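You operate a simulated robot arm through the tools that you are given. There is no shell and no other tool. Be economical: measure what you need, move in short steps, check, and stop when the job is done.

You are at the controls of a simulated two-armed robot. One attempt, no reset.

TASK
Hold the deep grey tote on the black table top steady with one hand and put the purple band shaft in it with the other. Push the lower drawer of the small chest shut. Take the orange spring and put it in the inside of the red reject bin. Turn the blue timer dial to 15 sec. Take the grey bucket and leave it on the build bench top. Fetch the yellow sponge and set it on top of the brown taped carton. Put the blue square bar on the tote bench front away on the tooling bench top. Take the black can and leave it on the cream stand top. Shut the drawer under the tall press. The order is free. Set down upright: orange spring, black can.
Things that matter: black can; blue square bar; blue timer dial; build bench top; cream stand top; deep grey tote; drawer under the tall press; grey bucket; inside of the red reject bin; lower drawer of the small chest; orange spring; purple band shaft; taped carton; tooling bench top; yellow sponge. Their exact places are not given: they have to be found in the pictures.

The check looks at the end state, three seconds after you hand in, the way a careful person would. Anything else that was tipped, shoved, dropped, spilled or broken makes it a failure.

THE ROBOT
Two 7-joint arms with two-finger grippers on one trunk, on a base that drives. Base frame: it is fixed to the floor where the robot stands at the start and does not move with it; the origin is under the middle of the robot, x ahead of it, y to its left, z up; the surface under the hand at the start is at about z = 0.76. Lengths are in m, angles in degrees, forces in N, time in s.
The left shoulder is at the start at [0.041, 0.161, 1.13], the right one opposite. With the tool pointing down near the work surface each hand reaches from about 0.24 to 0.72 m from the robot's upright axis, wherever it stands, measured 20 degrees to its own side. Places, roughly: black can (14x8x10 cm) [-5.3, -4.3, 0.9]; blue square bar (8x3x3 cm) [-3.6, -2.9, 0.9]; blue timer dial [-4.1, -10.8, 0.7]; build bench top [-2.2, -6.9, 0.8]; cream stand top (73x24 cm) [-5.3, -2.42, 0.86]; deep grey tote (30x22x13 cm) [0.5, 0.1, 0.8]; drawer under the tall press [-5.7, -2.2, 0.7]; grey bucket (21x21x20 cm) [-2.2, -10.6, 0.9]; inside of the red reject bin (22x22 cm) [-4.54, -10.38, 0.66]; lower drawer of the small chest [-2.4, -7.7, 0.8]; orange spring (4x4x7 cm) [-4.1, -8.8, 0.9]; purple band shaft (12x4x4 cm) [0.5, -0.2, 0.8]; taped carton (20x15x11 cm) [-3.5, -3.8, 0.9]; tooling bench top [-7.4, -2.1, 0.9]; yellow sponge (10x7x4 cm) [-3.7, -3.8, 0.9]. Payload 2.45 kg a hand.
The tool frame of a hand sits at the grasp point between the pads (the TCP): z along the fingers, y along the line on which they close. The tips reach 0.026 m beyond it. Largest opening 0.096 m; the body of the gripper starts 0.069 m behind the TCP.
Orientation is that of the tool frame in the base frame, as [roll, pitch, yaw] about the fixed x, y, z axes, in that order (R = Rz(yaw) Ry(pitch) Rx(roll)). With the fingers straight down and closing along the base's y, the tool's x points along the base's -x, its y along +y and its z along -z.

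THE INTERFACE
- The arms move only by the tool nudge_tool. It takes "left_plan", "right_plan" or both (then of equal length, played together; a hand with none holds still); each is a list of rows, each an object of numbers (a shift or turn left out is 0, a gripper value left out holds the last): "fingers": the gripper command, from -1 (fully open) to 1 (shut), values between in proportion; "x", "y", "z": the shift along the base's x, y, z in mm; "ax", "ay", "az": the turn, a rotation vector about the base's x, y, z in degrees. In form: [{"fingers": .., "x": .., "y": .., "z": .., "ax": .., "ay": .., "az": ..}, ...]. A call has 1 to 12 rows; each row shifts and turns the commanded pose from where the row before left it. Each row takes 0.2 s and may step no farther than 0.05 m and 8.6 degrees from the row before; otherwise, or with a gripper value out of range, the whole call is refused. A pose out of reach is approached as far as the arm can. The call stops where the force on the tool passes 40 N (or 10 N more than at its start, if that is more) or the arm is blocked; 0.2 s more then pass. Each finger halts on what it meets, pressing with about 26 N; the grip force reading is that of the motor and also rises with nothing between the fingers. The clock runs only during rows and for 0.2 s after the last one: add rows that do not move to give the fingers time. It gives the time, the measured TCP pose, the force on the tool (base axes), the opening and the grip force at its end, in the units of the frame above (readings bear some noise), with the torque about the TCP (base axes, N m) and any sound that the robot's microphone picked up.
- Cameras (640 x 400 px; columns grow to the right, rows downward): "scene" is now at [0.0988, 0.0023, 1.5905]; the picture's right is [0.06, -1.00, -0.00], its down [-0.88, -0.05, -0.47] and it looks along [0.47, 0.03, -0.88] (base axes); focal length 292 px, centre (320, 200). "left" rides on the left gripper at [0.082, -0.003, -0.098] in its tool frame; the picture's right is [0.04, 1.00, 0.00], its down [-0.73, 0.03, -0.68] and it looks along [-0.68, 0.03, 0.73] (tool axes); focal length 256 px, centre (320, 200). "right" rides on the right gripper at [0.082, 0.003, -0.098] in its tool frame; the picture's right is [-0.04, 1.00, 0.00], its down [-0.73, -0.03, -0.68] and it looks along [-0.68, -0.03, 0.73] (tool axes); focal length 256 px, centre (320, 200).
- camera(camera): a new picture of that camera. No time passes.
- move_column(by): slides the trunk up (or, below 0, down) by that many m; the arms and the scene camera ride with it, the base frame stays. It gives what a move gives, with no picture.
- roll_base(legs): drives the robot by 1 to 6 legs, each [ahead, left, turn to the left] in m, m and degrees, along the robot's own axes; the way and the turn of a leg run together, so that a leg with both is an arc; at most 1.5 m and 180 degrees a leg. The arms and the cameras ride along, it lands a little off, and it stops where it bumps. It gives what a move gives.
- aim_head(pan, tilt): turns the head with the scene camera to pan (to the left, within 120 degrees either way) and tilt (down, from -29 to 69), counted from straight ahead of the robot. It gives what a move gives.
- measure_at(camera, pixels): for up to 12 pixels [column, row] of the newest picture of that camera ("zoom" is the newest enlarged one), the place [x, y, z] in the base frame of the surface seen there, good to about 0.002 m. No time passes.
- enlarge(camera, box): a new picture of the part [left, top, right, bottom] of that camera's present view, enlarged. No time passes.
- sign_off(): hands the job in; it is judged then, once.

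Keep the steps short. Do not move on a guess: measure, check each grasp and each placing, and mend mistakes. In all there are 145 turns and 182 pictures (those below and enlarged ones count). Leave the grippers open and the arms clear of the work at the hand-in unless told otherwise, and finish with a single line.

The tools are called after "Call:" as name(argument=value, ...) on one line, values as JSON. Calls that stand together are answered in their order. nudge_tool: Moves the arms, as the interface text tells. Its arguments: {"type":"object","properties":{"left_plan":{"type":"array"},"right_plan":{"type":"array"}},"required":[]} The other tools are called the same way: move_column (by) slides the trunk up or down; roll_base (legs) drives the base; aim_head (pan, tilt) turns the head that bears the scene camera; camera (camera) takes a picture; measure_at (camera, pixels) gives the place of the surface under pixels of a picture; enlarge (camera, box) takes an enlarged picture of a part of a camera's view; sign_off () hands the job in.

At the start:

```text
time_s: 0.0
left_tool_pos: [0.4289, 0.145, 1.1227]
left_ee_rot: [-179.9, 0.0, -180.0]
left_force: [0.0, 0.6, -1.2]
left_wrist_torque: [-0.03, 0.02, 0.01]
left_gripper_width: 0.0958
left_grasp_force: 0.0
right_tool_pos: [0.4761, -0.2772, 1.0707]
right_ee_rot: [180.0, -0.1, -179.8]
right_force: [0.3, 0.0, -0.2]
right_wrist_torque: [0.02, -0.05, 0.01]
right_gripper_width: 0.0962
right_grasp_force: 0.1
trunk travel left (down, up): [-0.3, 0.267]
robot x, y, heading: [0.0014, 0.0025, 0.0]
head pan, tilt: [3.5, 61.9]
```

scene: 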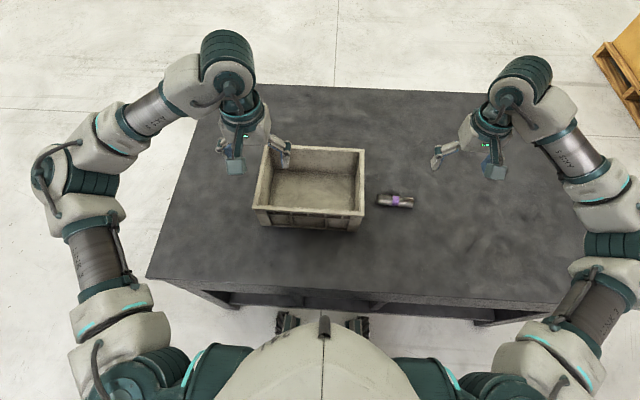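
right: 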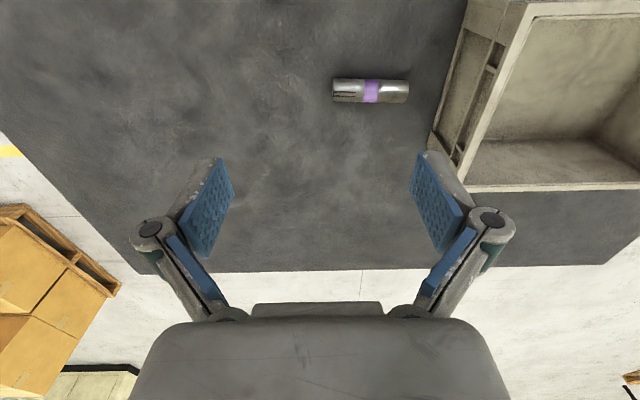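
left: 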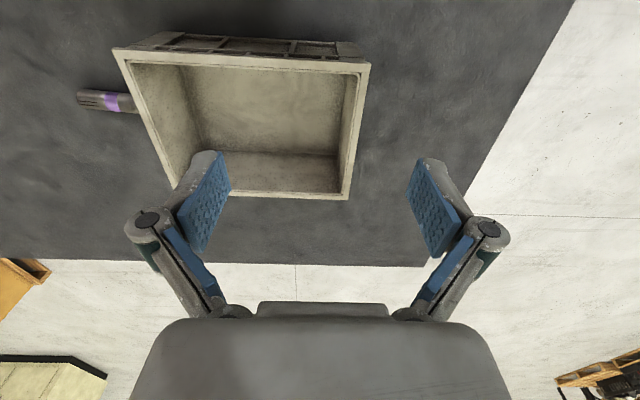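

I see the tote (rim around columns 258-365, rows 147-230) and the shaft at (395,201). I'll measure both.

Call:
measure_at(camera="scene", pixels=[[380, 201], [396, 202], [411, 203], [395, 195], [266, 149], [364, 151], [256, 209], [361, 214], [310, 212], [262, 180], [310, 185], [400, 230]])

Call:
enlarge(camera="scene", box=[240, 130, 430, 250])

```text
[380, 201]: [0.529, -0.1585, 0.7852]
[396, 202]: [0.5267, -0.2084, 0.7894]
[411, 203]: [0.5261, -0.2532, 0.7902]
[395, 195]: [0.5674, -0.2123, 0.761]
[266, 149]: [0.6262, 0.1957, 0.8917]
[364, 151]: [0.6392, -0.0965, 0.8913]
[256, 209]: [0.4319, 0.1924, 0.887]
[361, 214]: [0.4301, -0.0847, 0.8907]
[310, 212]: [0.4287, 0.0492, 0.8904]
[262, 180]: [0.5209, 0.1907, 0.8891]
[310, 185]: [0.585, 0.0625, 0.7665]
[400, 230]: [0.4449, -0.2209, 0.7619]
```

```text
3.33 times, centred on (335, 190) of scene
```

zoom: 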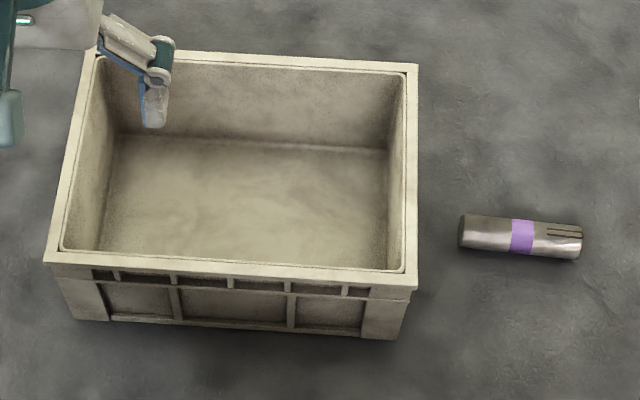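

Tote rim is at z≈0.89 with its left wall at y≈0.19; the shaft lies along y at about (0.53, -0.208). The left hand goes over the left wall while the right hand turns 90° above the shaft.

Call:
nudge_tool(left_plan=[{"x": 25, "y": 11, "z": -20, "fingers": -1}, {"x": 25, "y": 11, "z": -20}, {"x": 25, "y": 11, "z": -20}, {"x": 26, "y": 9, "z": -20}, {"z": -20}, {"z": -20}, {"z": -20}, {"z": -20}, {"z": -20}, {"z": -20}, {"z": -20}], right_plan=[{"fingers": -1, "x": 5, "y": 6, "z": -15, "az": 8.2}, {"x": 5, "y": 6, "z": -15, "az": 8.2}, {"x": 5, "y": 6, "z": -15, "az": 8.2}, {"x": 5, "y": 6, "z": -15, "az": 8.2}, {"x": 5, "y": 6, "z": -15, "az": 8.2}, {"x": 5, "y": 6, "z": -15, "az": 8.2}, {"x": 5, "y": 6, "z": -15, "az": 8.2}, {"x": 5, "y": 6, "z": -15, "az": 8.2}, {"x": 5, "y": 6, "z": -15, "az": 8.2}, {"x": 5, "y": 6, "z": -15, "az": 8.2}, {"x": 5, "y": 8, "z": -15, "az": 8}])

Call:
camera(camera="scene")

Call:
camera(camera="right")

Call:
camera(camera="left")

```text
time_s: 2.4
left_tool_pos: [0.5271, 0.1859, 0.903]
left_ee_rot: [180.0, 0.1, 180.0]
left_force: [0.6, 0.7, 0.1]
left_wrist_torque: [-0.01, 0.05, -0.02]
left_gripper_width: 0.0958
left_grasp_force: 0.1
right_tool_pos: [0.4954, -0.2457, 0.9877]
right_ee_rot: [-177.2, 0.5, -134.0]
right_force: [-0.2, -0.2, 0.6]
right_wrist_torque: [-0.01, 0.02, -0.02]
right_gripper_width: 0.096
right_grasp_force: 0.2
right hand out of reach, approached as far as the arm can: row 6, 7, 8, 9, 10, 11
trunk travel left (down, up): [-0.3, 0.267]
robot x, y, heading: [0.0014, -0.0003, -0.2]
head pan, tilt: [3.5, 61.9]
```

```text
177 pictures are left
```

scene: 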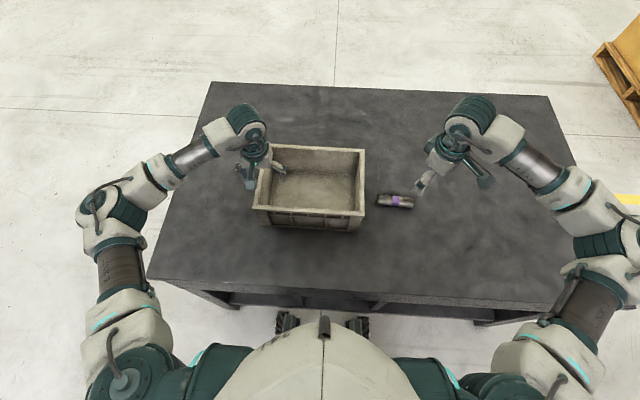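

```text
176 pictures are left
```

right: 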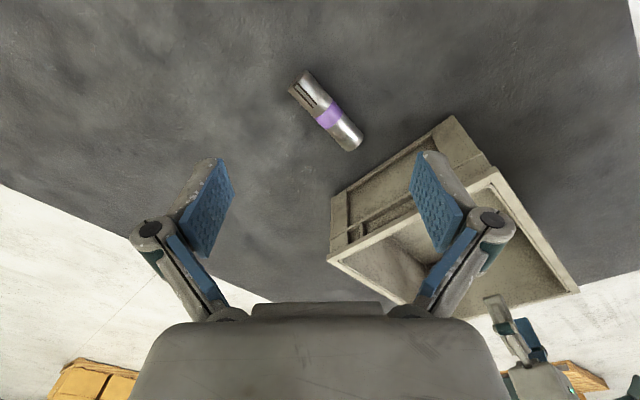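

```text
175 pictures are left
```

left: 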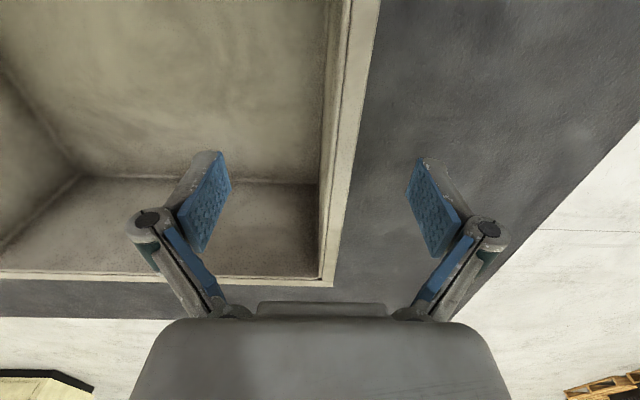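

The wall is between the left fingers, so I'll lower a little and close. The right wrist ran into its limit turning that way, so I'll turn it the other way.

Call:
nudge_tool(left_plan=[{"y": 2, "z": -15}, {"fingers": 1}, {"fingers": 1}, {"fingers": 1}, {"fingers": 1}, {}, {}, {}, {}, {}, {}, {}], right_plan=[{"az": -8.5}, {"az": -8.5}, {"az": -8.5}, {"az": -8.5}, {"az": -8.5}, {"az": -8.5}, {"az": -8.5}, {"az": -8.5}, {"az": -8.5}, {"az": -8.5}, {"az": -8.5}, {"az": -8.5}])

```text
time_s: 5.0
left_tool_pos: [0.5258, 0.189, 0.8899]
left_ee_rot: [180.0, 0.2, 179.9]
left_force: [-0.2, 1.8, 5.5]
left_wrist_torque: [0.0, 0.09, -0.26]
left_gripper_width: 0.0135
left_grasp_force: 25.9
right_tool_pos: [0.4947, -0.2447, 0.9877]
right_ee_rot: [-176.9, 0.6, 123.9]
right_force: [-0.4, 0.2, -0.3]
right_wrist_torque: [-0.04, 0.0, 0.0]
right_gripper_width: 0.0959
right_grasp_force: 0.0
trunk travel left (down, up): [-0.3, 0.267]
robot x, y, heading: [-0.0017, -0.0021, -0.2]
head pan, tilt: [3.5, 61.9]
```

Left has gripped the 13.5 mm wall firmly. Now I'll finish the right turn to yaw 90, level it, and go above the shaft.

Call:
nudge_tool(right_plan=[{"ax": 1.7, "ay": -2.6, "x": 9, "y": 9, "z": -20}, {"az": -8.5, "x": 9, "y": 9, "z": -20}, {"az": -8.5, "x": 9, "y": 9, "z": -20}, {"az": -8.5, "x": 9, "y": 10, "z": -20}, {"az": -8.4}])

Call:
camera(camera="right")

```text
time_s: 6.2
left_tool_pos: [0.5258, 0.1885, 0.8885]
left_ee_rot: [-179.9, 0.2, -180.0]
left_force: [-0.2, 1.3, 6.5]
left_wrist_torque: [0.03, 0.12, -0.25]
left_gripper_width: 0.0138
left_grasp_force: 26.3
right_tool_pos: [0.5299, -0.2095, 0.9079]
right_ee_rot: [179.9, 0.7, 89.8]
right_force: [-0.7, -0.1, 0.6]
right_wrist_torque: [0.02, 0.03, -0.01]
right_gripper_width: 0.096
right_grasp_force: 0.0
trunk travel left (down, up): [-0.3, 0.267]
robot x, y, heading: [0.0002, 0.0004, 0.1]
head pan, tilt: [3.5, 61.9]
```

```text
174 pictures are left
```

right: 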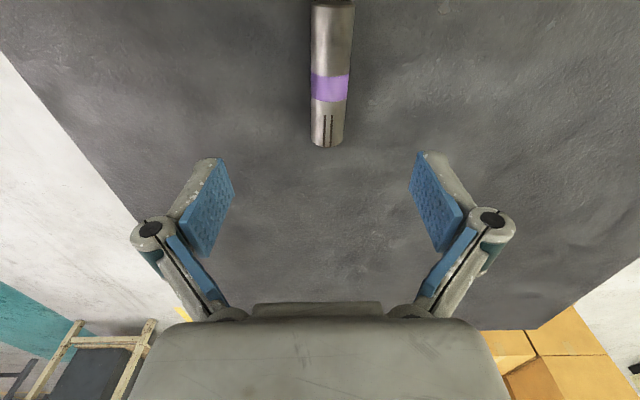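

The shaft sits between the fingers, lined up with them. I'll measure its ends before lowering.

Call:
measure_at(camera="right", pixels=[[333, 10], [330, 88], [328, 140]])

```text
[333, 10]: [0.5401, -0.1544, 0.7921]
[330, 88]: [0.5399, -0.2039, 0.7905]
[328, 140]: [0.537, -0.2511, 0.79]
```

The shaft centre is at about (0.539, -0.205), top at 0.791, table at 0.761. I'll lower to TCP z 0.791 and close.

Call:
nudge_tool(right_plan=[{"x": 9, "y": 4, "z": -30}, {"z": -30}, {"z": -30}, {"z": -26}, {"fingers": 1}, {"fingers": 1}, {"fingers": 1}, {"fingers": 1}, {}])

```text
time_s: 8.2
left_tool_pos: [0.5258, 0.1885, 0.8894]
left_ee_rot: [180.0, 0.1, -179.9]
left_force: [0.2, 2.7, 6.0]
left_wrist_torque: [0.06, -0.04, -0.2]
left_gripper_width: 0.0136
left_grasp_force: 26.2
right_tool_pos: [0.538, -0.2063, 0.7922]
right_ee_rot: [179.9, 0.7, 90.1]
right_force: [1.9, -0.8, 2.0]
right_wrist_torque: [0.02, -0.04, 0.0]
right_gripper_width: 0.0312
right_grasp_force: 26.0
trunk travel left (down, up): [-0.3, 0.267]
robot x, y, heading: [-0.0023, 0.001, -0.2]
head pan, tilt: [3.5, 61.9]
```

Gripped at 31 mm. I'll lift, carry it over the tote, and stop above it.

Call:
nudge_tool(right_plan=[{"z": 40}, {"z": 40}, {"z": 40}, {"z": 40}, {"z": 40}, {"y": 45}, {"y": 45}, {"y": 45}, {"y": 45}, {"y": 40, "x": -8}])

Call:
camera(camera="scene")

```text
time_s: 10.4
left_tool_pos: [0.5252, 0.1901, 0.8893]
left_ee_rot: [-179.8, 0.1, 180.0]
left_force: [-2.8, -2.8, 7.8]
left_wrist_torque: [-0.2, 0.0, -0.09]
left_gripper_width: 0.0137
left_grasp_force: 26.0
right_tool_pos: [0.5309, 0.0161, 0.9921]
right_ee_rot: [179.9, 0.8, 90.0]
right_force: [0.3, 0.3, -0.6]
right_wrist_torque: [-0.04, 0.01, -0.02]
right_gripper_width: 0.0002
right_grasp_force: 25.9
trunk travel left (down, up): [-0.3, 0.267]
robot x, y, heading: [0.0036, 0.0032, -0.0]
head pan, tilt: [3.5, 61.9]
```

```text
173 pictures are left
```

scene: 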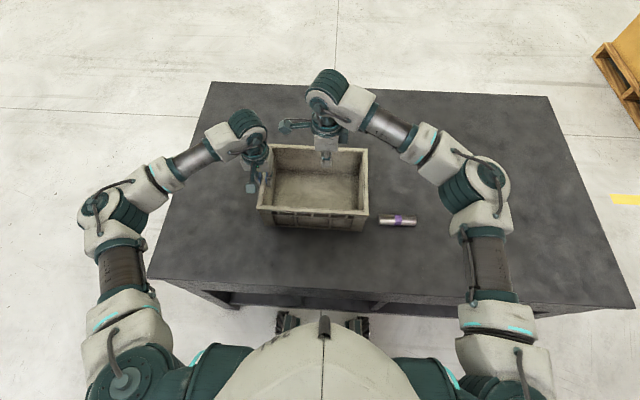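

The shaft slipped out and lies near its old place, around (398,220). I'll go back over it and measure both items.

Call:
measure_at(camera="scene", pixels=[[382, 218], [398, 219], [413, 221], [366, 151], [366, 217], [258, 210], [269, 147]])

Call:
nudge_tool(right_plan=[{"y": -45}, {"y": -45}, {"y": -45}, {"y": -45}, {"y": -40, "x": -20}, {"z": -40}])

Call:
camera(camera="right")

```text
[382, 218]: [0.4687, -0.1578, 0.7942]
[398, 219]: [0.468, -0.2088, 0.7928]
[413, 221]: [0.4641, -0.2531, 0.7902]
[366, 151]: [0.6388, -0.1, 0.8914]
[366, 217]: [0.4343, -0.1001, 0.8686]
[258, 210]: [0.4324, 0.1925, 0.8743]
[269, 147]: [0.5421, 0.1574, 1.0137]
```

```text
time_s: 11.8
left_tool_pos: [0.5264, 0.1883, 0.89]
left_ee_rot: [180.0, 0.0, 180.0]
left_force: [-0.3, 1.0, 5.8]
left_wrist_torque: [0.1, 0.48, 0.04]
left_gripper_width: 0.0135
left_grasp_force: 26.1
right_tool_pos: [0.5088, -0.2066, 0.9532]
right_ee_rot: [179.9, 0.8, 90.0]
right_force: [0.1, -0.1, -0.8]
right_wrist_torque: [-0.01, 0.02, -0.02]
right_gripper_width: 0.0
right_grasp_force: 26.1
trunk travel left (down, up): [-0.3, 0.267]
robot x, y, heading: [-0.0044, 0.0009, -0.1]
head pan, tilt: [3.5, 61.9]
```

```text
172 pictures are left
```

right: 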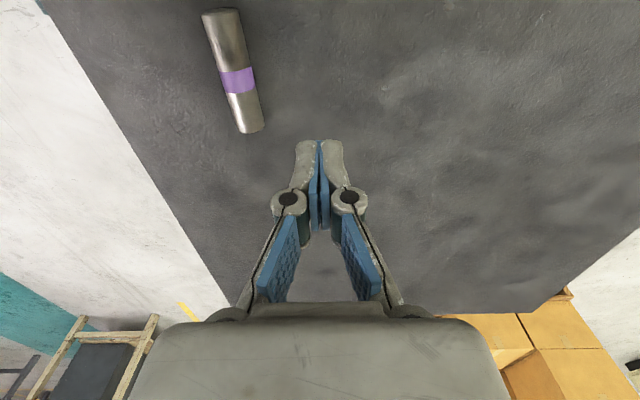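

Call:
measure_at(camera="right", pixels=[[221, 18], [238, 81], [250, 127], [300, 60]])

```text
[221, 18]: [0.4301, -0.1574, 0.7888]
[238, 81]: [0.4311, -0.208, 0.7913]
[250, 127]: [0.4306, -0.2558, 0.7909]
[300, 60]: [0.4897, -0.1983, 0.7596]
```

It may still be rolling, since the two readings differ in x. I'll let a moment pass with the fingers opening and look again.

Call:
nudge_tool(right_plan=[{"fingers": -1, "x": -20}, {"x": -20}, {"x": -20}, {"x": -20}])

Call:
camera(camera="right")

Call:
measure_at(camera="right", pixels=[[320, 60], [320, 85], [330, 85], [310, 85], [300, 85]])

```text
time_s: 12.8
left_tool_pos: [0.5266, 0.1879, 0.8887]
left_ee_rot: [180.0, 0.2, -179.9]
left_force: [-1.6, -0.4, 3.6]
left_wrist_torque: [-0.04, 0.1, 0.02]
left_gripper_width: 0.0134
left_grasp_force: 25.9
right_tool_pos: [0.4304, -0.2051, 0.95]
right_ee_rot: [179.9, 0.6, 90.2]
right_force: [-0.3, -0.1, 0.7]
right_wrist_torque: [-0.01, -0.01, -0.01]
right_gripper_width: 0.0962
right_grasp_force: 0.0
trunk travel left (down, up): [-0.3, 0.267]
robot x, y, heading: [-0.0028, -0.0004, -0.0]
head pan, tilt: [3.5, 61.9]
```

```text
171 pictures are left
```

right: 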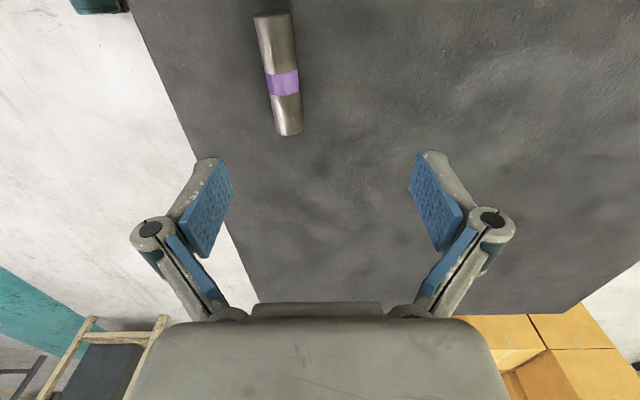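

```text
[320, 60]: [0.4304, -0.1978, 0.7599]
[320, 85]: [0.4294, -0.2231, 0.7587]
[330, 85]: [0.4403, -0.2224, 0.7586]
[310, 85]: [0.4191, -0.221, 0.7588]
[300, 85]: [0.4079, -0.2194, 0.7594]
```

Call:
measure_at(camera="right", pixels=[[271, 20], [283, 83], [289, 128], [200, 150], [185, 120], [160, 60]])

```text
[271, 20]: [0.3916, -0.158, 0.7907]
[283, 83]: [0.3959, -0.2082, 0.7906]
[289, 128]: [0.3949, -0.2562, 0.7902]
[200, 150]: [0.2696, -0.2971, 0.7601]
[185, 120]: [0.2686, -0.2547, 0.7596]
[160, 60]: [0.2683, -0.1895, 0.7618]
```

The shaft is rolling slowly toward the table edge (about 0.035 m/s, edge at x=0.268). I'll intercept it at x≈0.355, straddling it before closing.

Call:
nudge_tool(right_plan=[{"x": -25, "z": -33}, {"x": -25, "z": -33}, {"x": -25, "z": -33}, {"z": -33}, {"z": -30}, {"fingers": 1}, {"fingers": 1}, {"fingers": 1}, {"fingers": 1}])

Call:
camera(camera="right")

```text
time_s: 14.8
left_tool_pos: [0.5268, 0.1888, 0.8891]
left_ee_rot: [180.0, 0.1, -180.0]
left_force: [-2.3, 0.0, 2.5]
left_wrist_torque: [0.02, -0.12, -0.02]
left_gripper_width: 0.0137
left_grasp_force: 25.4
right_tool_pos: [0.3552, -0.2055, 0.7916]
right_ee_rot: [-180.0, 0.7, 90.1]
right_force: [0.3, -0.1, 1.5]
right_wrist_torque: [0.05, 0.01, 0.0]
right_gripper_width: 0.0309
right_grasp_force: 25.8
trunk travel left (down, up): [-0.3, 0.267]
robot x, y, heading: [0.0012, 0.0018, -0.2]
head pan, tilt: [3.5, 61.9]
```

```text
170 pictures are left
```

right: 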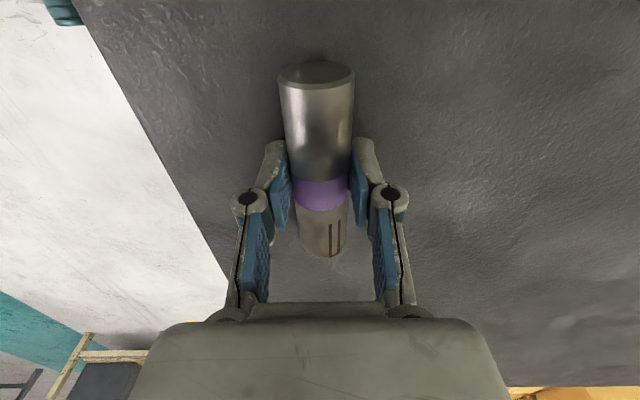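

Caught, width 31 mm. I'll lift slowly this time and check the grip.

Call:
nudge_tool(right_plan=[{"z": -3, "fingers": 1}, {}, {"z": 4}, {"z": 4}, {"z": 6}, {"z": 8}, {"z": 10}])

Call:
camera(camera="right")

```text
time_s: 16.4
left_tool_pos: [0.5259, 0.19, 0.8892]
left_ee_rot: [180.0, 0.2, 180.0]
left_force: [-0.5, 2.4, 3.2]
left_wrist_torque: [0.02, 0.22, -0.07]
left_gripper_width: 0.0136
left_grasp_force: 25.9
right_tool_pos: [0.3559, -0.2043, 0.8188]
right_ee_rot: [179.9, 0.7, 90.2]
right_force: [0.3, -0.4, -4.1]
right_wrist_torque: [0.02, 0.01, 0.0]
right_gripper_width: 0.0309
right_grasp_force: 25.7
trunk travel left (down, up): [-0.3, 0.267]
robot x, y, heading: [-0.0007, -0.0026, -0.0]
head pan, tilt: [3.5, 61.9]
```

```text
169 pictures are left
```

right: 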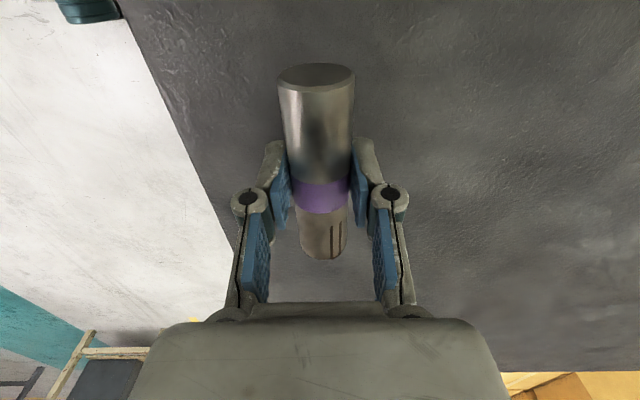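

It holds, with about 4 N of weight. I'll lift and carry gently.

Call:
nudge_tool(right_plan=[{"z": 12}, {"z": 15}, {"z": 15}, {"z": 15}, {"z": 15}, {"z": 15}, {"z": 15}, {"z": 15}, {"z": 15}, {"z": 15}, {"z": 12}])

Call:
nudge_tool(right_plan=[{"x": 10, "y": 12}, {"x": 15, "y": 20}, {"x": 16, "y": 20}, {"x": 16, "y": 20}, {"x": 16, "y": 20}, {"x": 16, "y": 20}, {"x": 16, "y": 20}, {"x": 16, "y": 20}, {"x": 16, "y": 20}, {"x": 16, "y": 20}, {"x": 12, "y": 20}, {"x": 8, "y": 10}])

Call:
camera(camera="scene")

```text
time_s: 18.8
left_tool_pos: [0.5264, 0.188, 0.889]
left_ee_rot: [180.0, 0.1, 180.0]
left_force: [0.4, 1.7, 5.4]
left_wrist_torque: [0.01, -0.13, -0.04]
left_gripper_width: 0.0136
left_grasp_force: 26.1
right_tool_pos: [0.3569, -0.206, 0.978]
right_ee_rot: [-180.0, 0.7, 90.1]
right_force: [-0.1, -0.6, -4.4]
right_wrist_torque: [0.05, 0.02, -0.02]
right_gripper_width: 0.031
right_grasp_force: 25.7
trunk travel left (down, up): [-0.3, 0.267]
robot x, y, heading: [-0.0016, -0.0028, -0.3]
head pan, tilt: [3.5, 61.9]
```

```text
time_s: 21.4
left_tool_pos: [0.5259, 0.1891, 0.8886]
left_ee_rot: [-179.9, 0.1, 179.9]
left_force: [-0.5, -3.8, 5.6]
left_wrist_torque: [-0.24, 0.24, -0.06]
left_gripper_width: 0.0137
left_grasp_force: 25.9
right_tool_pos: [0.5296, 0.0166, 0.9763]
right_ee_rot: [179.9, 0.8, 90.0]
right_force: [-0.6, -1.2, -3.9]
right_wrist_torque: [0.0, 0.0, 0.03]
right_gripper_width: 0.0309
right_grasp_force: 26.4
trunk travel left (down, up): [-0.3, 0.267]
robot x, y, heading: [0.0007, 0.0007, 0.0]
head pan, tilt: [3.5, 61.9]
```

```text
168 pictures are left
```

scene: 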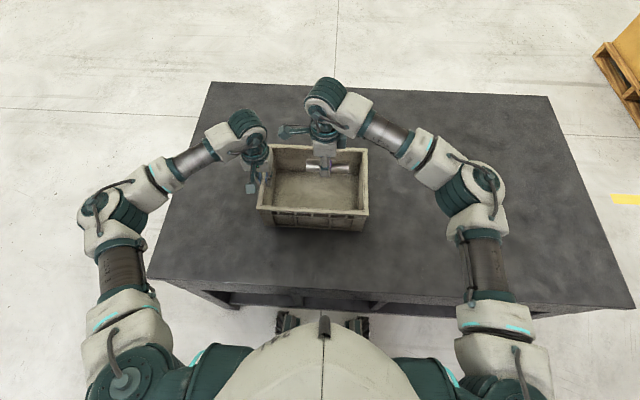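

Shaft is over the tote. I'll lower it to the floor of the tote and open.

Call:
nudge_tool(right_plan=[{"z": -20}, {"z": -20}, {"z": -20}, {"z": -20}, {"z": -20}, {"z": -20}, {"z": -20}, {"z": -18}, {"z": -10}, {"z": -5}, {"z": -3}])

Call:
camera(camera="right")

```text
time_s: 23.8
left_tool_pos: [0.5265, 0.1877, 0.8888]
left_ee_rot: [-179.9, 0.1, -180.0]
left_force: [-0.2, -2.7, 6.0]
left_wrist_torque: [-0.06, 0.02, 0.02]
left_gripper_width: 0.0136
left_grasp_force: 26.1
right_tool_pos: [0.529, 0.0175, 0.7997]
right_ee_rot: [-179.9, 0.7, 90.0]
right_force: [-0.3, 0.1, -4.6]
right_wrist_torque: [0.01, -0.01, -0.01]
right_gripper_width: 0.0311
right_grasp_force: 26.6
trunk travel left (down, up): [-0.3, 0.267]
robot x, y, heading: [0.001, 0.0041, 0.3]
head pan, tilt: [3.5, 61.9]
```

```text
167 pictures are left
```

right: 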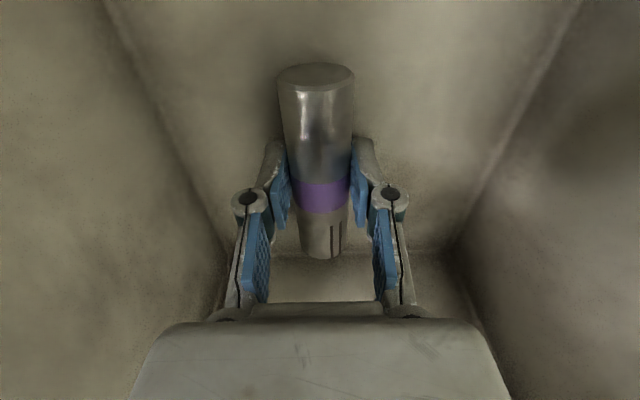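

Still held just above the floor (force −4.6 N). I'll lower a few mm more, open and rise.

Call:
nudge_tool(right_plan=[{"z": -3}, {"z": -2}, {"fingers": -0.4}, {"fingers": -0.4}, {}, {"z": 15}, {"z": 40}, {"z": 40}, {"z": 40}, {"z": 40}, {"z": 30}])

Call:
camera(camera="right")

```text
time_s: 26.2
left_tool_pos: [0.5257, 0.1896, 0.8886]
left_ee_rot: [-180.0, 0.0, -179.9]
left_force: [-0.4, -3.3, 3.8]
left_wrist_torque: [-0.09, -0.28, 0.06]
left_gripper_width: 0.0136
left_grasp_force: 26.0
right_tool_pos: [0.5285, 0.0161, 1.0022]
right_ee_rot: [-179.9, 0.6, 90.1]
right_force: [0.6, 0.3, 0.2]
right_wrist_torque: [0.02, 0.01, 0.01]
right_gripper_width: 0.0671
right_grasp_force: 0.1
trunk travel left (down, up): [-0.3, 0.267]
robot x, y, heading: [-0.003, -0.0012, -0.1]
head pan, tilt: [3.5, 61.9]
```

```text
166 pictures are left
```

right: 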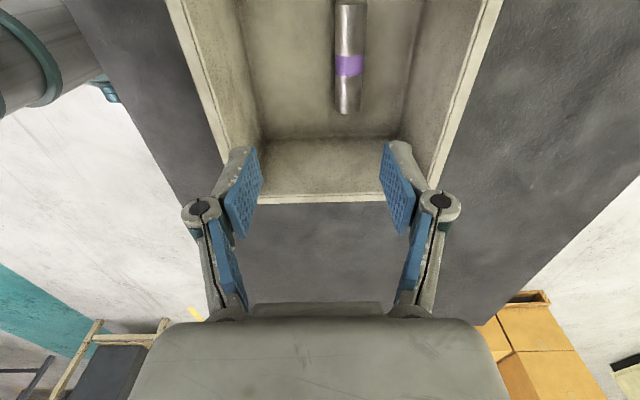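

The shaft lies in the tote. I'll release the left hand, raise both hands and look around.

Call:
nudge_tool(left_plan=[{"fingers": -1}, {"fingers": -1}, {}, {"z": 20}, {"z": 40}, {"z": 40}, {"z": 40}, {"z": 40}, {"x": -40}, {"x": -40}, {"x": -40}], right_plan=[{"fingers": -1}, {"z": 30}, {"z": 30}, {"z": 30}, {"y": -40}, {"y": -40}, {"y": -40}, {"y": -40}, {"x": -40, "y": -40}, {"x": -40, "y": -20}, {"x": -40}])

Call:
aim_head(pan=-110, tilt=8)

Call:
camera(camera="scene")

Call:
aim_head(pan=-60, tilt=8)

Call:
camera(camera="scene")

```text
refused: row 9 steps farther than a row can; nothing moved
```

```text
time_s: 28.1
left_tool_pos: [0.5255, 0.1887, 0.889]
left_ee_rot: [-180.0, 0.1, 179.9]
left_force: [-0.9, -2.2, 3.4]
left_wrist_torque: [-0.05, 0.11, 0.0]
left_gripper_width: 0.0138
left_grasp_force: 26.0
right_tool_pos: [0.5293, 0.0167, 1.0022]
right_ee_rot: [180.0, 0.7, 90.1]
right_force: [0.0, 0.2, -0.1]
right_wrist_torque: [0.0, 0.03, -0.01]
right_gripper_width: 0.0674
right_grasp_force: 0.0
trunk travel left (down, up): [-0.3, 0.267]
robot x, y, heading: [0.0013, -0.0035, -0.1]
head pan, tilt: [-110.0, 8.0]
```

```text
165 pictures are left
```

scene: 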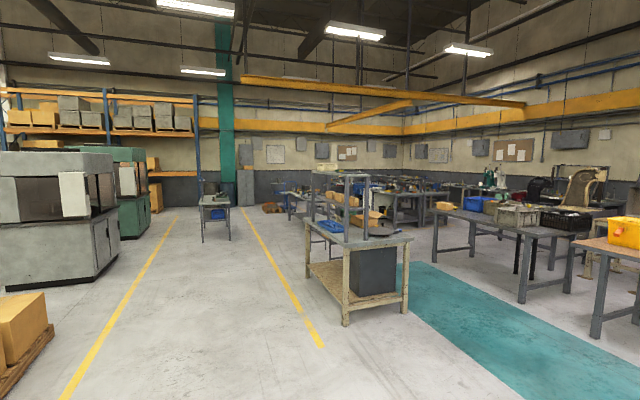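

```text
time_s: 29.3
left_tool_pos: [0.526, 0.1899, 0.8897]
left_ee_rot: [180.0, 0.1, 179.9]
left_force: [-1.1, -1.9, 3.3]
left_wrist_torque: [-0.04, 0.02, 0.01]
left_gripper_width: 0.0136
left_grasp_force: 25.8
right_tool_pos: [0.529, 0.0159, 1.0026]
right_ee_rot: [179.9, 0.6, 90.1]
right_force: [0.6, -0.1, -0.1]
right_wrist_torque: [0.01, 0.02, 0.02]
right_gripper_width: 0.0671
right_grasp_force: 0.1
trunk travel left (down, up): [-0.3, 0.267]
robot x, y, heading: [0.0012, 0.0019, -0.1]
head pan, tilt: [-60.0, 8.0]
```

```text
164 pictures are left
```

scene: 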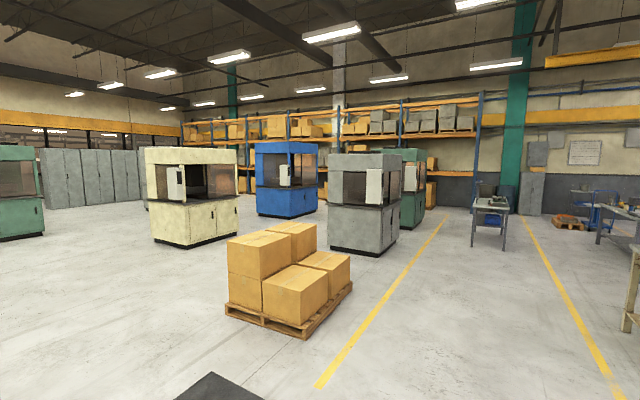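

The first image shows the work area to the right-behind. The plan was refused because one step was too long; I'll redo it.

Call:
nudge_tool(left_plan=[{"fingers": -1}, {"fingers": -1}, {}, {"z": 20}, {"z": 40}, {"z": 40}, {"z": 40}, {"z": 40}, {"x": -40}, {"x": -40}, {"x": -40}], right_plan=[{"fingers": -1}, {"z": 30}, {"z": 30}, {"z": 30}, {"y": -40}, {"y": -40}, {"y": -40}, {"y": -40}, {"x": -30, "y": -35}, {"x": -40, "y": -20}, {"x": -40}])

Call:
roll_base(legs=[[-0.6, 0, 0], [0, 0, -135]])

Call:
aim_head(pan=0, tilt=10)

Call:
camera(camera="scene")

Call:
aim_head(pan=-50, tilt=10)

Call:
camera(camera="scene")

```text
time_s: 31.7
left_tool_pos: [0.4049, 0.1892, 1.0716]
left_ee_rot: [-179.9, 0.2, 180.0]
left_force: [-1.0, -0.1, 0.0]
left_wrist_torque: [0.03, 0.0, -0.01]
left_gripper_width: 0.096
left_grasp_force: 0.0
right_tool_pos: [0.4166, -0.1976, 1.0898]
right_ee_rot: [179.8, 0.7, 90.0]
right_force: [-0.7, -0.3, 0.6]
right_wrist_torque: [0.0, -0.03, 0.02]
right_gripper_width: 0.096
right_grasp_force: 0.1
trunk travel left (down, up): [-0.3, 0.267]
robot x, y, heading: [-0.0027, -0.0013, -0.3]
head pan, tilt: [-60.0, 8.0]
```

```text
time_s: 40.6
left_tool_pos: [-0.7466, -0.4189, 1.0691]
left_ee_rot: [-180.0, 0.0, 45.7]
left_force: [-0.6, -0.8, 0.2]
left_wrist_torque: [0.03, 0.02, 0.01]
left_gripper_width: 0.0958
left_grasp_force: 0.0
right_tool_pos: [-1.031, -0.1571, 1.0889]
right_ee_rot: [-180.0, 0.7, -44.3]
right_force: [0.3, 0.2, -0.3]
right_wrist_torque: [0.02, -0.04, 0.0]
right_gripper_width: 0.0959
right_grasp_force: 0.0
trunk travel left (down, up): [-0.3, 0.267]
robot x, y, heading: [-0.5956, 0.0099, -134.3]
head pan, tilt: [-60.0, 8.0]
```

```text
time_s: 41.9
left_tool_pos: [-0.7445, -0.416, 1.0708]
left_ee_rot: [-180.0, 0.4, 45.6]
left_force: [-0.7, 0.6, -0.2]
left_wrist_torque: [0.03, 0.0, -0.03]
left_gripper_width: 0.0961
left_grasp_force: 0.1
right_tool_pos: [-1.0282, -0.1534, 1.0895]
right_ee_rot: [179.8, 0.6, -44.3]
right_force: [-0.1, 0.4, 1.5]
right_wrist_torque: [-0.03, -0.04, 0.01]
right_gripper_width: 0.0961
right_grasp_force: 0.0
trunk travel left (down, up): [-0.3, 0.267]
robot x, y, heading: [-0.5992, 0.0049, -134.4]
head pan, tilt: [0.0, 10.0]
```

```text
163 pictures are left
```

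scene: 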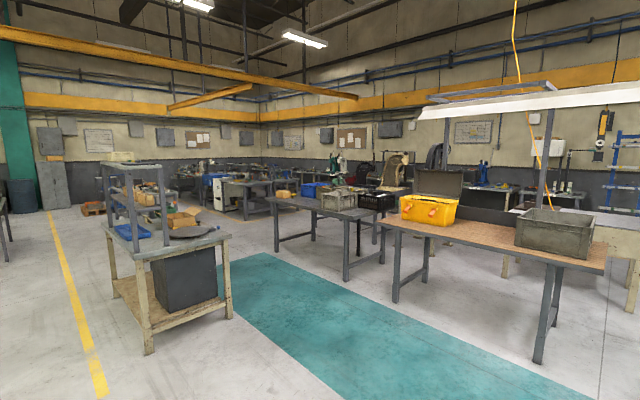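

```text
time_s: 43.1
left_tool_pos: [-0.7444, -0.4162, 1.0724]
left_ee_rot: [179.9, 0.2, 45.6]
left_force: [-0.5, 0.2, -0.2]
left_wrist_torque: [0.0, 0.01, -0.02]
left_gripper_width: 0.096
left_grasp_force: 0.0
right_tool_pos: [-1.03, -0.1558, 1.0899]
right_ee_rot: [179.8, 0.6, -44.3]
right_force: [-0.2, -0.5, 0.1]
right_wrist_torque: [-0.02, 0.02, 0.0]
right_gripper_width: 0.0961
right_grasp_force: 0.0
trunk travel left (down, up): [-0.3, 0.267]
robot x, y, heading: [-0.5956, 0.0036, -134.5]
head pan, tilt: [-50.0, 10.0]
```

```text
162 pictures are left
```

scene: 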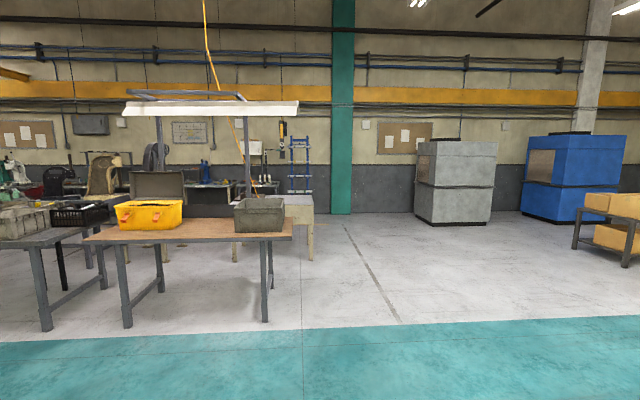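

I'll measure some bench corners in this view and take the forward view again with zoom, to build a map.

Call:
measure_at(camera="scene", pixels=[[265, 320], [125, 325], [45, 328], [160, 215], [255, 215], [30, 225], [300, 205], [212, 185], [60, 205], [310, 255], [140, 200], [234, 262]])

Call:
enlarge(camera="scene", box=[0, 100, 340, 312])

Call:
aim_head(pan=0, tilt=10)

Call:
enlarge(camera="scene", box=[240, 120, 480, 270])

Call:
measure_at(camera="zoom", pixels=[[130, 215], [230, 225], [330, 225], [270, 195], [370, 190], [500, 230], [450, 190], [350, 100], [420, 120], [60, 180], [120, 190], [30, 130]])

```text
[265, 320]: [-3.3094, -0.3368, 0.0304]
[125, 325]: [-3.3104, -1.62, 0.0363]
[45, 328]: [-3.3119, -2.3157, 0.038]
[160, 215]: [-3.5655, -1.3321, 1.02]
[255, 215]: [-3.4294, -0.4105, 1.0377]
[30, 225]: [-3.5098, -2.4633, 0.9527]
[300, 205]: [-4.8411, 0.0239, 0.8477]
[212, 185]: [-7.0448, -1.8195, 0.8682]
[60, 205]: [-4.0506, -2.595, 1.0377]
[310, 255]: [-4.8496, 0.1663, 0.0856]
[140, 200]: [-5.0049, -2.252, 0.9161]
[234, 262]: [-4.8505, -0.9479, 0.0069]
```

```text
1.88 times, centred on (170, 206) of scene
```

zoom: 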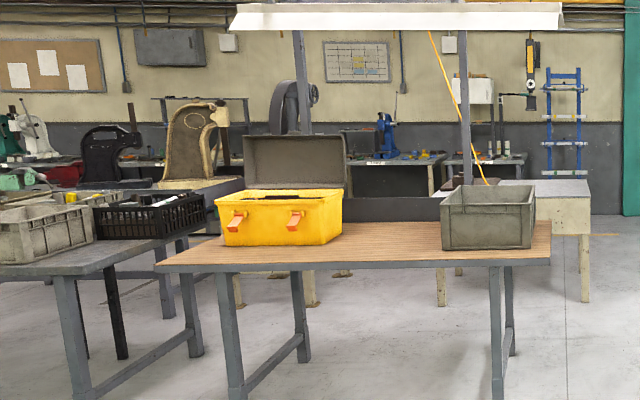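

```text
time_s: 44.3
left_tool_pos: [-0.7446, -0.4163, 1.0725]
left_ee_rot: [180.0, 0.3, 45.6]
left_force: [0.8, -0.9, -0.4]
left_wrist_torque: [-0.01, 0.03, 0.01]
left_gripper_width: 0.0962
left_grasp_force: 0.2
right_tool_pos: [-1.0299, -0.1562, 1.0905]
right_ee_rot: [179.8, 0.7, -44.3]
right_force: [-1.2, -0.2, -0.1]
right_wrist_torque: [0.05, -0.01, -0.02]
right_gripper_width: 0.0962
right_grasp_force: 0.2
trunk travel left (down, up): [-0.3, 0.267]
robot x, y, heading: [-0.5979, 0.0041, -134.5]
head pan, tilt: [0.0, 10.0]
```

```text
2.67 times, centred on (360, 195) of scene
```

zoom: 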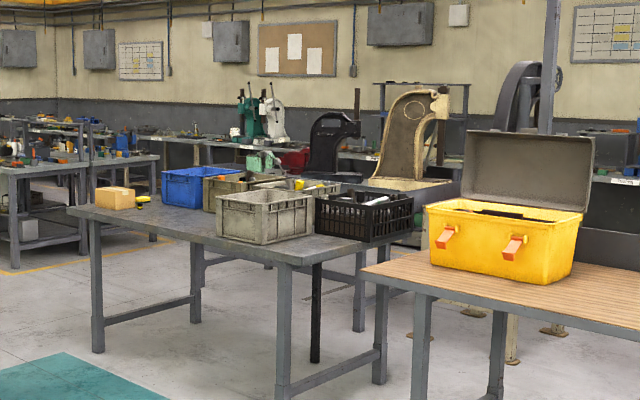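

```text
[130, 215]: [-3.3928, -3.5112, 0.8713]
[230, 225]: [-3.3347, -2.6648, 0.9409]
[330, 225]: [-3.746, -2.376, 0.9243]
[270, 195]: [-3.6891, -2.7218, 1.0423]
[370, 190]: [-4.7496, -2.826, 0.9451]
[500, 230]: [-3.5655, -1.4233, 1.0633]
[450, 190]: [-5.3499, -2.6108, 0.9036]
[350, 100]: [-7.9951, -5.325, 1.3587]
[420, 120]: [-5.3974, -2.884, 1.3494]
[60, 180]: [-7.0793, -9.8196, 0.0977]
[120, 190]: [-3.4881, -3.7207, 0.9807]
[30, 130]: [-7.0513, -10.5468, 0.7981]
```

The front tote bench has its edge at x≈-3.31, with the carton at its far-left end. I'll turn to face it (heading 180), drive up in the lane, and look.

Call:
roll_base(legs=[[0, 0, -45.5], [1.4, 0, 0], [0.45, 0, 0]])

Call:
aim_head(pan=65, tilt=20)

Call:
camera(camera="scene")

```text
time_s: 55.7
left_tool_pos: [-2.8538, -0.221, 1.0714]
left_ee_rot: [180.0, 0.3, 1.1]
left_force: [-0.6, 0.4, -0.2]
left_wrist_torque: [0.0, 0.02, -0.02]
left_gripper_width: 0.096
left_grasp_force: 0.1
right_tool_pos: [-2.8733, 0.165, 1.0891]
right_ee_rot: [179.7, 0.7, -88.9]
right_force: [-0.4, -0.5, 0.0]
right_wrist_torque: [-0.05, 0.0, 0.01]
right_gripper_width: 0.0961
right_grasp_force: 0.0
trunk travel left (down, up): [-0.3, 0.267]
robot x, y, heading: [-2.4539, -0.0282, -179.2]
head pan, tilt: [0.0, 10.0]
```

```text
time_s: 57.0
left_tool_pos: [-2.8502, -0.2208, 1.0728]
left_ee_rot: [-180.0, 0.4, 1.0]
left_force: [0.2, -0.3, 0.4]
left_wrist_torque: [0.0, -0.02, 0.0]
left_gripper_width: 0.0958
left_grasp_force: 0.0
right_tool_pos: [-2.8711, 0.165, 1.0914]
right_ee_rot: [179.6, 0.7, -88.9]
right_force: [0.0, 1.0, 0.7]
right_wrist_torque: [0.02, -0.01, -0.01]
right_gripper_width: 0.0961
right_grasp_force: 0.0
trunk travel left (down, up): [-0.3, 0.267]
robot x, y, heading: [-2.4561, -0.025, -179.0]
head pan, tilt: [65.0, 20.0]
```

```text
159 pictures are left
```

scene: 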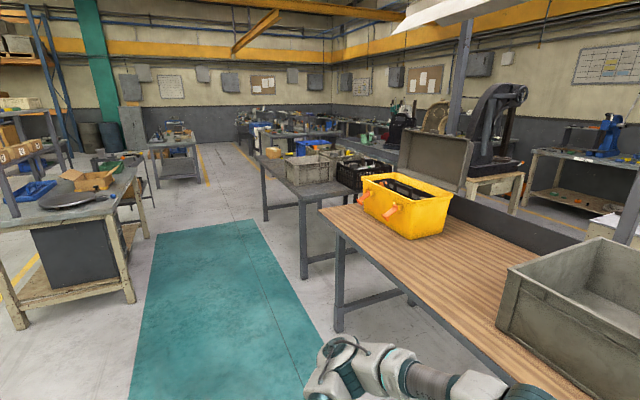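

The lane is clear between the cart and benches. I'll check the widths.

Call:
measure_at(camera="scene", pixels=[[130, 298], [105, 215], [145, 165], [155, 235], [270, 180], [300, 195], [350, 150], [200, 145]])

Call:
enlarge(camera="scene", box=[230, 110, 430, 235])

```text
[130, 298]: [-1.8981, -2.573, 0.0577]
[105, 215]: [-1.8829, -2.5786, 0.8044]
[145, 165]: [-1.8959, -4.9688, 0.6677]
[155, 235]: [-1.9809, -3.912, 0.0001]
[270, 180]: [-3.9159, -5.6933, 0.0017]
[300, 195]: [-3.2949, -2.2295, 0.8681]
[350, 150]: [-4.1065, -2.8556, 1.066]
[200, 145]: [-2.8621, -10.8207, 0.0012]
```

```text
3.20 times, centred on (330, 172) of scene
```

zoom: 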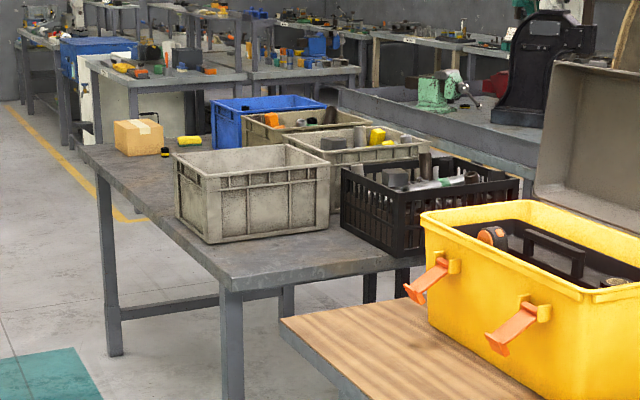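

The lane is ~1.4 m wide. I'll strafe left to y≈-3.58, raise the trunk 0.11, and look at the bench.

Call:
roll_base(legs=[[0, 1.4, 0], [0, 1.4, 0], [0, 0.77, -1]])

Call:
move_column(by=0.11)

Call:
aim_head(pan=0, tilt=35)

Call:
camera(camera="scene")

```text
time_s: 74.3
left_tool_pos: [-2.7235, -3.7799, 1.0737]
left_ee_rot: [179.8, 0.5, 1.2]
left_force: [0.7, -0.1, 0.4]
left_wrist_torque: [0.0, -0.01, -0.01]
left_gripper_width: 0.0961
left_grasp_force: 0.0
right_tool_pos: [-2.7448, -3.3932, 1.0916]
right_ee_rot: [179.7, 0.5, -88.8]
right_force: [-1.0, 0.2, -0.1]
right_wrist_torque: [-0.04, -0.03, 0.02]
right_gripper_width: 0.096
right_grasp_force: 0.0
trunk travel left (down, up): [-0.3, 0.267]
robot x, y, heading: [-2.3303, -3.5849, -179.1]
head pan, tilt: [65.0, 20.0]
```

```text
time_s: 75.8
left_tool_pos: [-2.7217, -3.7859, 1.1834]
left_ee_rot: [-179.9, 0.5, 1.1]
left_force: [-0.6, 0.2, 0.3]
left_wrist_torque: [0.01, -0.02, -0.01]
left_gripper_width: 0.0958
left_grasp_force: 0.0
right_tool_pos: [-2.7417, -3.399, 1.203]
right_ee_rot: [179.5, 0.9, -89.0]
right_force: [0.2, -0.4, -0.2]
right_wrist_torque: [-0.02, 0.0, 0.0]
right_gripper_width: 0.0959
right_grasp_force: 0.0
trunk travel left (down, up): [-0.41, 0.157]
robot x, y, heading: [-2.3252, -3.5852, -178.9]
head pan, tilt: [65.0, 20.0]
```

```text
time_s: 77.1
left_tool_pos: [-2.7212, -3.7847, 1.1853]
left_ee_rot: [180.0, 0.7, 1.1]
left_force: [0.3, -0.9, -0.2]
left_wrist_torque: [-0.04, 0.02, -0.04]
left_gripper_width: 0.0963
left_grasp_force: 0.1
right_tool_pos: [-2.7404, -3.396, 1.2038]
right_ee_rot: [179.4, 0.7, -88.9]
right_force: [-0.3, 0.5, -0.1]
right_wrist_torque: [-0.02, 0.02, 0.0]
right_gripper_width: 0.0961
right_grasp_force: 0.0
trunk travel left (down, up): [-0.41, 0.157]
robot x, y, heading: [-2.3272, -3.5869, -178.7]
head pan, tilt: [0.0, 35.0]
```

```text
157 pictures are left
```

scene: 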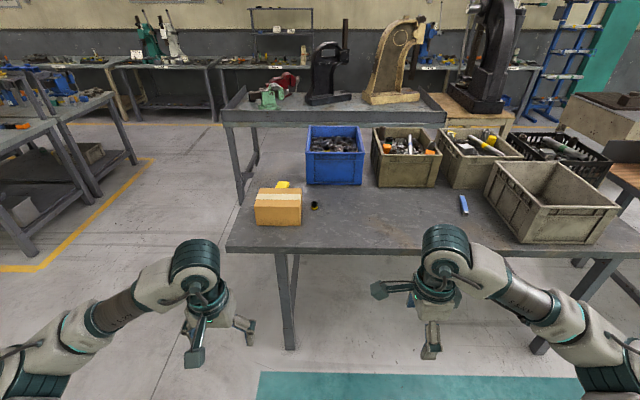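

I see the carton (278,207), sponge behind it (283,184) and the blue bar (463,205). I'll drive up to the bench.

Call:
roll_base(legs=[[0.68, 0, -1]])

Call:
aim_head(pan=0, tilt=55)

Call:
camera(camera="scene")

Call:
camera(camera="left")

```text
time_s: 80.9
left_tool_pos: [-3.4075, -3.7716, 1.1846]
left_ee_rot: [-179.8, 0.8, -1.0]
left_force: [0.4, 0.9, 0.2]
left_wrist_torque: [-0.02, 0.03, 0.0]
left_gripper_width: 0.096
left_grasp_force: 0.1
right_tool_pos: [-3.4148, -3.3854, 1.204]
right_ee_rot: [179.3, 0.7, -90.9]
right_force: [-0.3, 0.0, 0.3]
right_wrist_torque: [-0.03, -0.03, 0.02]
right_gripper_width: 0.096
right_grasp_force: 0.1
trunk travel left (down, up): [-0.41, 0.157]
robot x, y, heading: [-3.0088, -3.5872, 179.1]
head pan, tilt: [0.0, 35.0]
```

```text
time_s: 81.7
left_tool_pos: [-3.4046, -3.7712, 1.1853]
left_ee_rot: [-179.8, 0.8, -0.9]
left_force: [0.5, -0.2, -1.1]
left_wrist_torque: [-0.02, 0.02, 0.01]
left_gripper_width: 0.0958
left_grasp_force: 0.0
right_tool_pos: [-3.412, -3.3841, 1.2045]
right_ee_rot: [179.3, 0.9, -90.9]
right_force: [1.0, 0.6, -0.5]
right_wrist_torque: [0.0, 0.02, -0.02]
right_gripper_width: 0.0961
right_grasp_force: 0.1
trunk travel left (down, up): [-0.41, 0.157]
robot x, y, heading: [-3.0077, -3.5807, 179.2]
head pan, tilt: [0.0, 55.0]
```

```text
156 pictures are left
```

scene: 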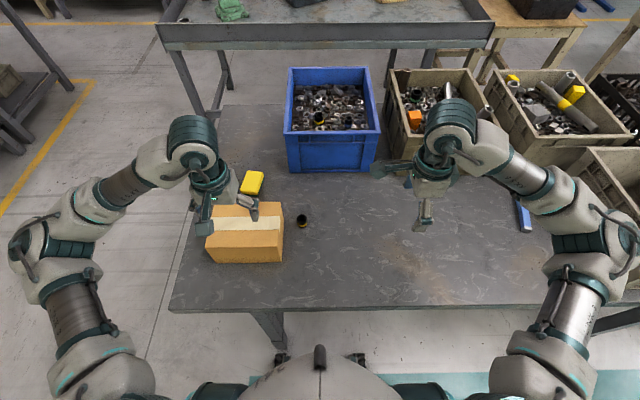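

```text
155 pictures are left
```

left: 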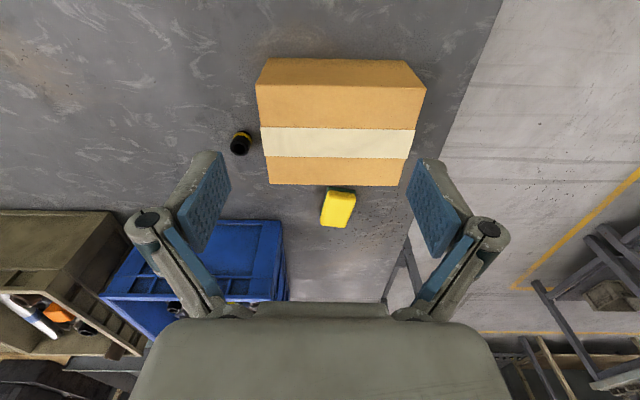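

I'll measure the sponge, carton top and blue bar.

Call:
measure_at(camera="left", pixels=[[338, 208], [328, 222], [350, 224], [348, 196], [330, 190], [340, 160], [266, 182], [408, 185], [420, 92], [258, 86], [338, 110], [375, 215]])

Call:
enlarge(camera="scene", box=[190, 140, 330, 270])

Call:
measure_at(camera="scene", pixels=[[517, 200], [522, 215], [527, 228], [250, 183], [258, 174], [246, 192], [215, 207], [282, 204], [282, 230], [210, 235], [500, 240]])

```text
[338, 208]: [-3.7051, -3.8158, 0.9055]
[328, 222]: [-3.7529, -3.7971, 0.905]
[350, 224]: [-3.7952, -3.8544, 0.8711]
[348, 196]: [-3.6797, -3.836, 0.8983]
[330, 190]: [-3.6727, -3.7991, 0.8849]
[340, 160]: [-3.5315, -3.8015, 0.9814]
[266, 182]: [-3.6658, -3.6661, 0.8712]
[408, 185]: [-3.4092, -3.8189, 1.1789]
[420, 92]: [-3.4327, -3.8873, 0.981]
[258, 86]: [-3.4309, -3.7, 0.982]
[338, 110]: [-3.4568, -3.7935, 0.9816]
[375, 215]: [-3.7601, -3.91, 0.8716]
```

```text
3.08 times, centred on (260, 205) of scene
```

zoom: 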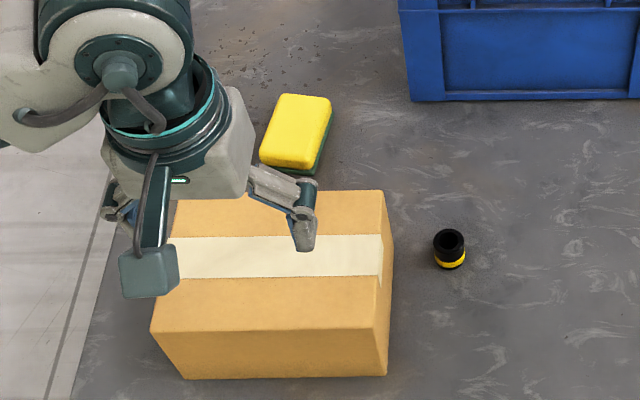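

```text
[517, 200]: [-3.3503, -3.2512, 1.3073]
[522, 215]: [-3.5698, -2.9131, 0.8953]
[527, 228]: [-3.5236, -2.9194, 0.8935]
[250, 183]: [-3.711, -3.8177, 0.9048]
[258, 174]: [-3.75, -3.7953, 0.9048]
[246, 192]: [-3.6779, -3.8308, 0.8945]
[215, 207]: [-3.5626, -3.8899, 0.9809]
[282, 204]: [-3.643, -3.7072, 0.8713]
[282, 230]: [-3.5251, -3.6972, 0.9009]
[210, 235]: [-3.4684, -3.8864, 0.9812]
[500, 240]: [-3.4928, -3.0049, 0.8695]
```

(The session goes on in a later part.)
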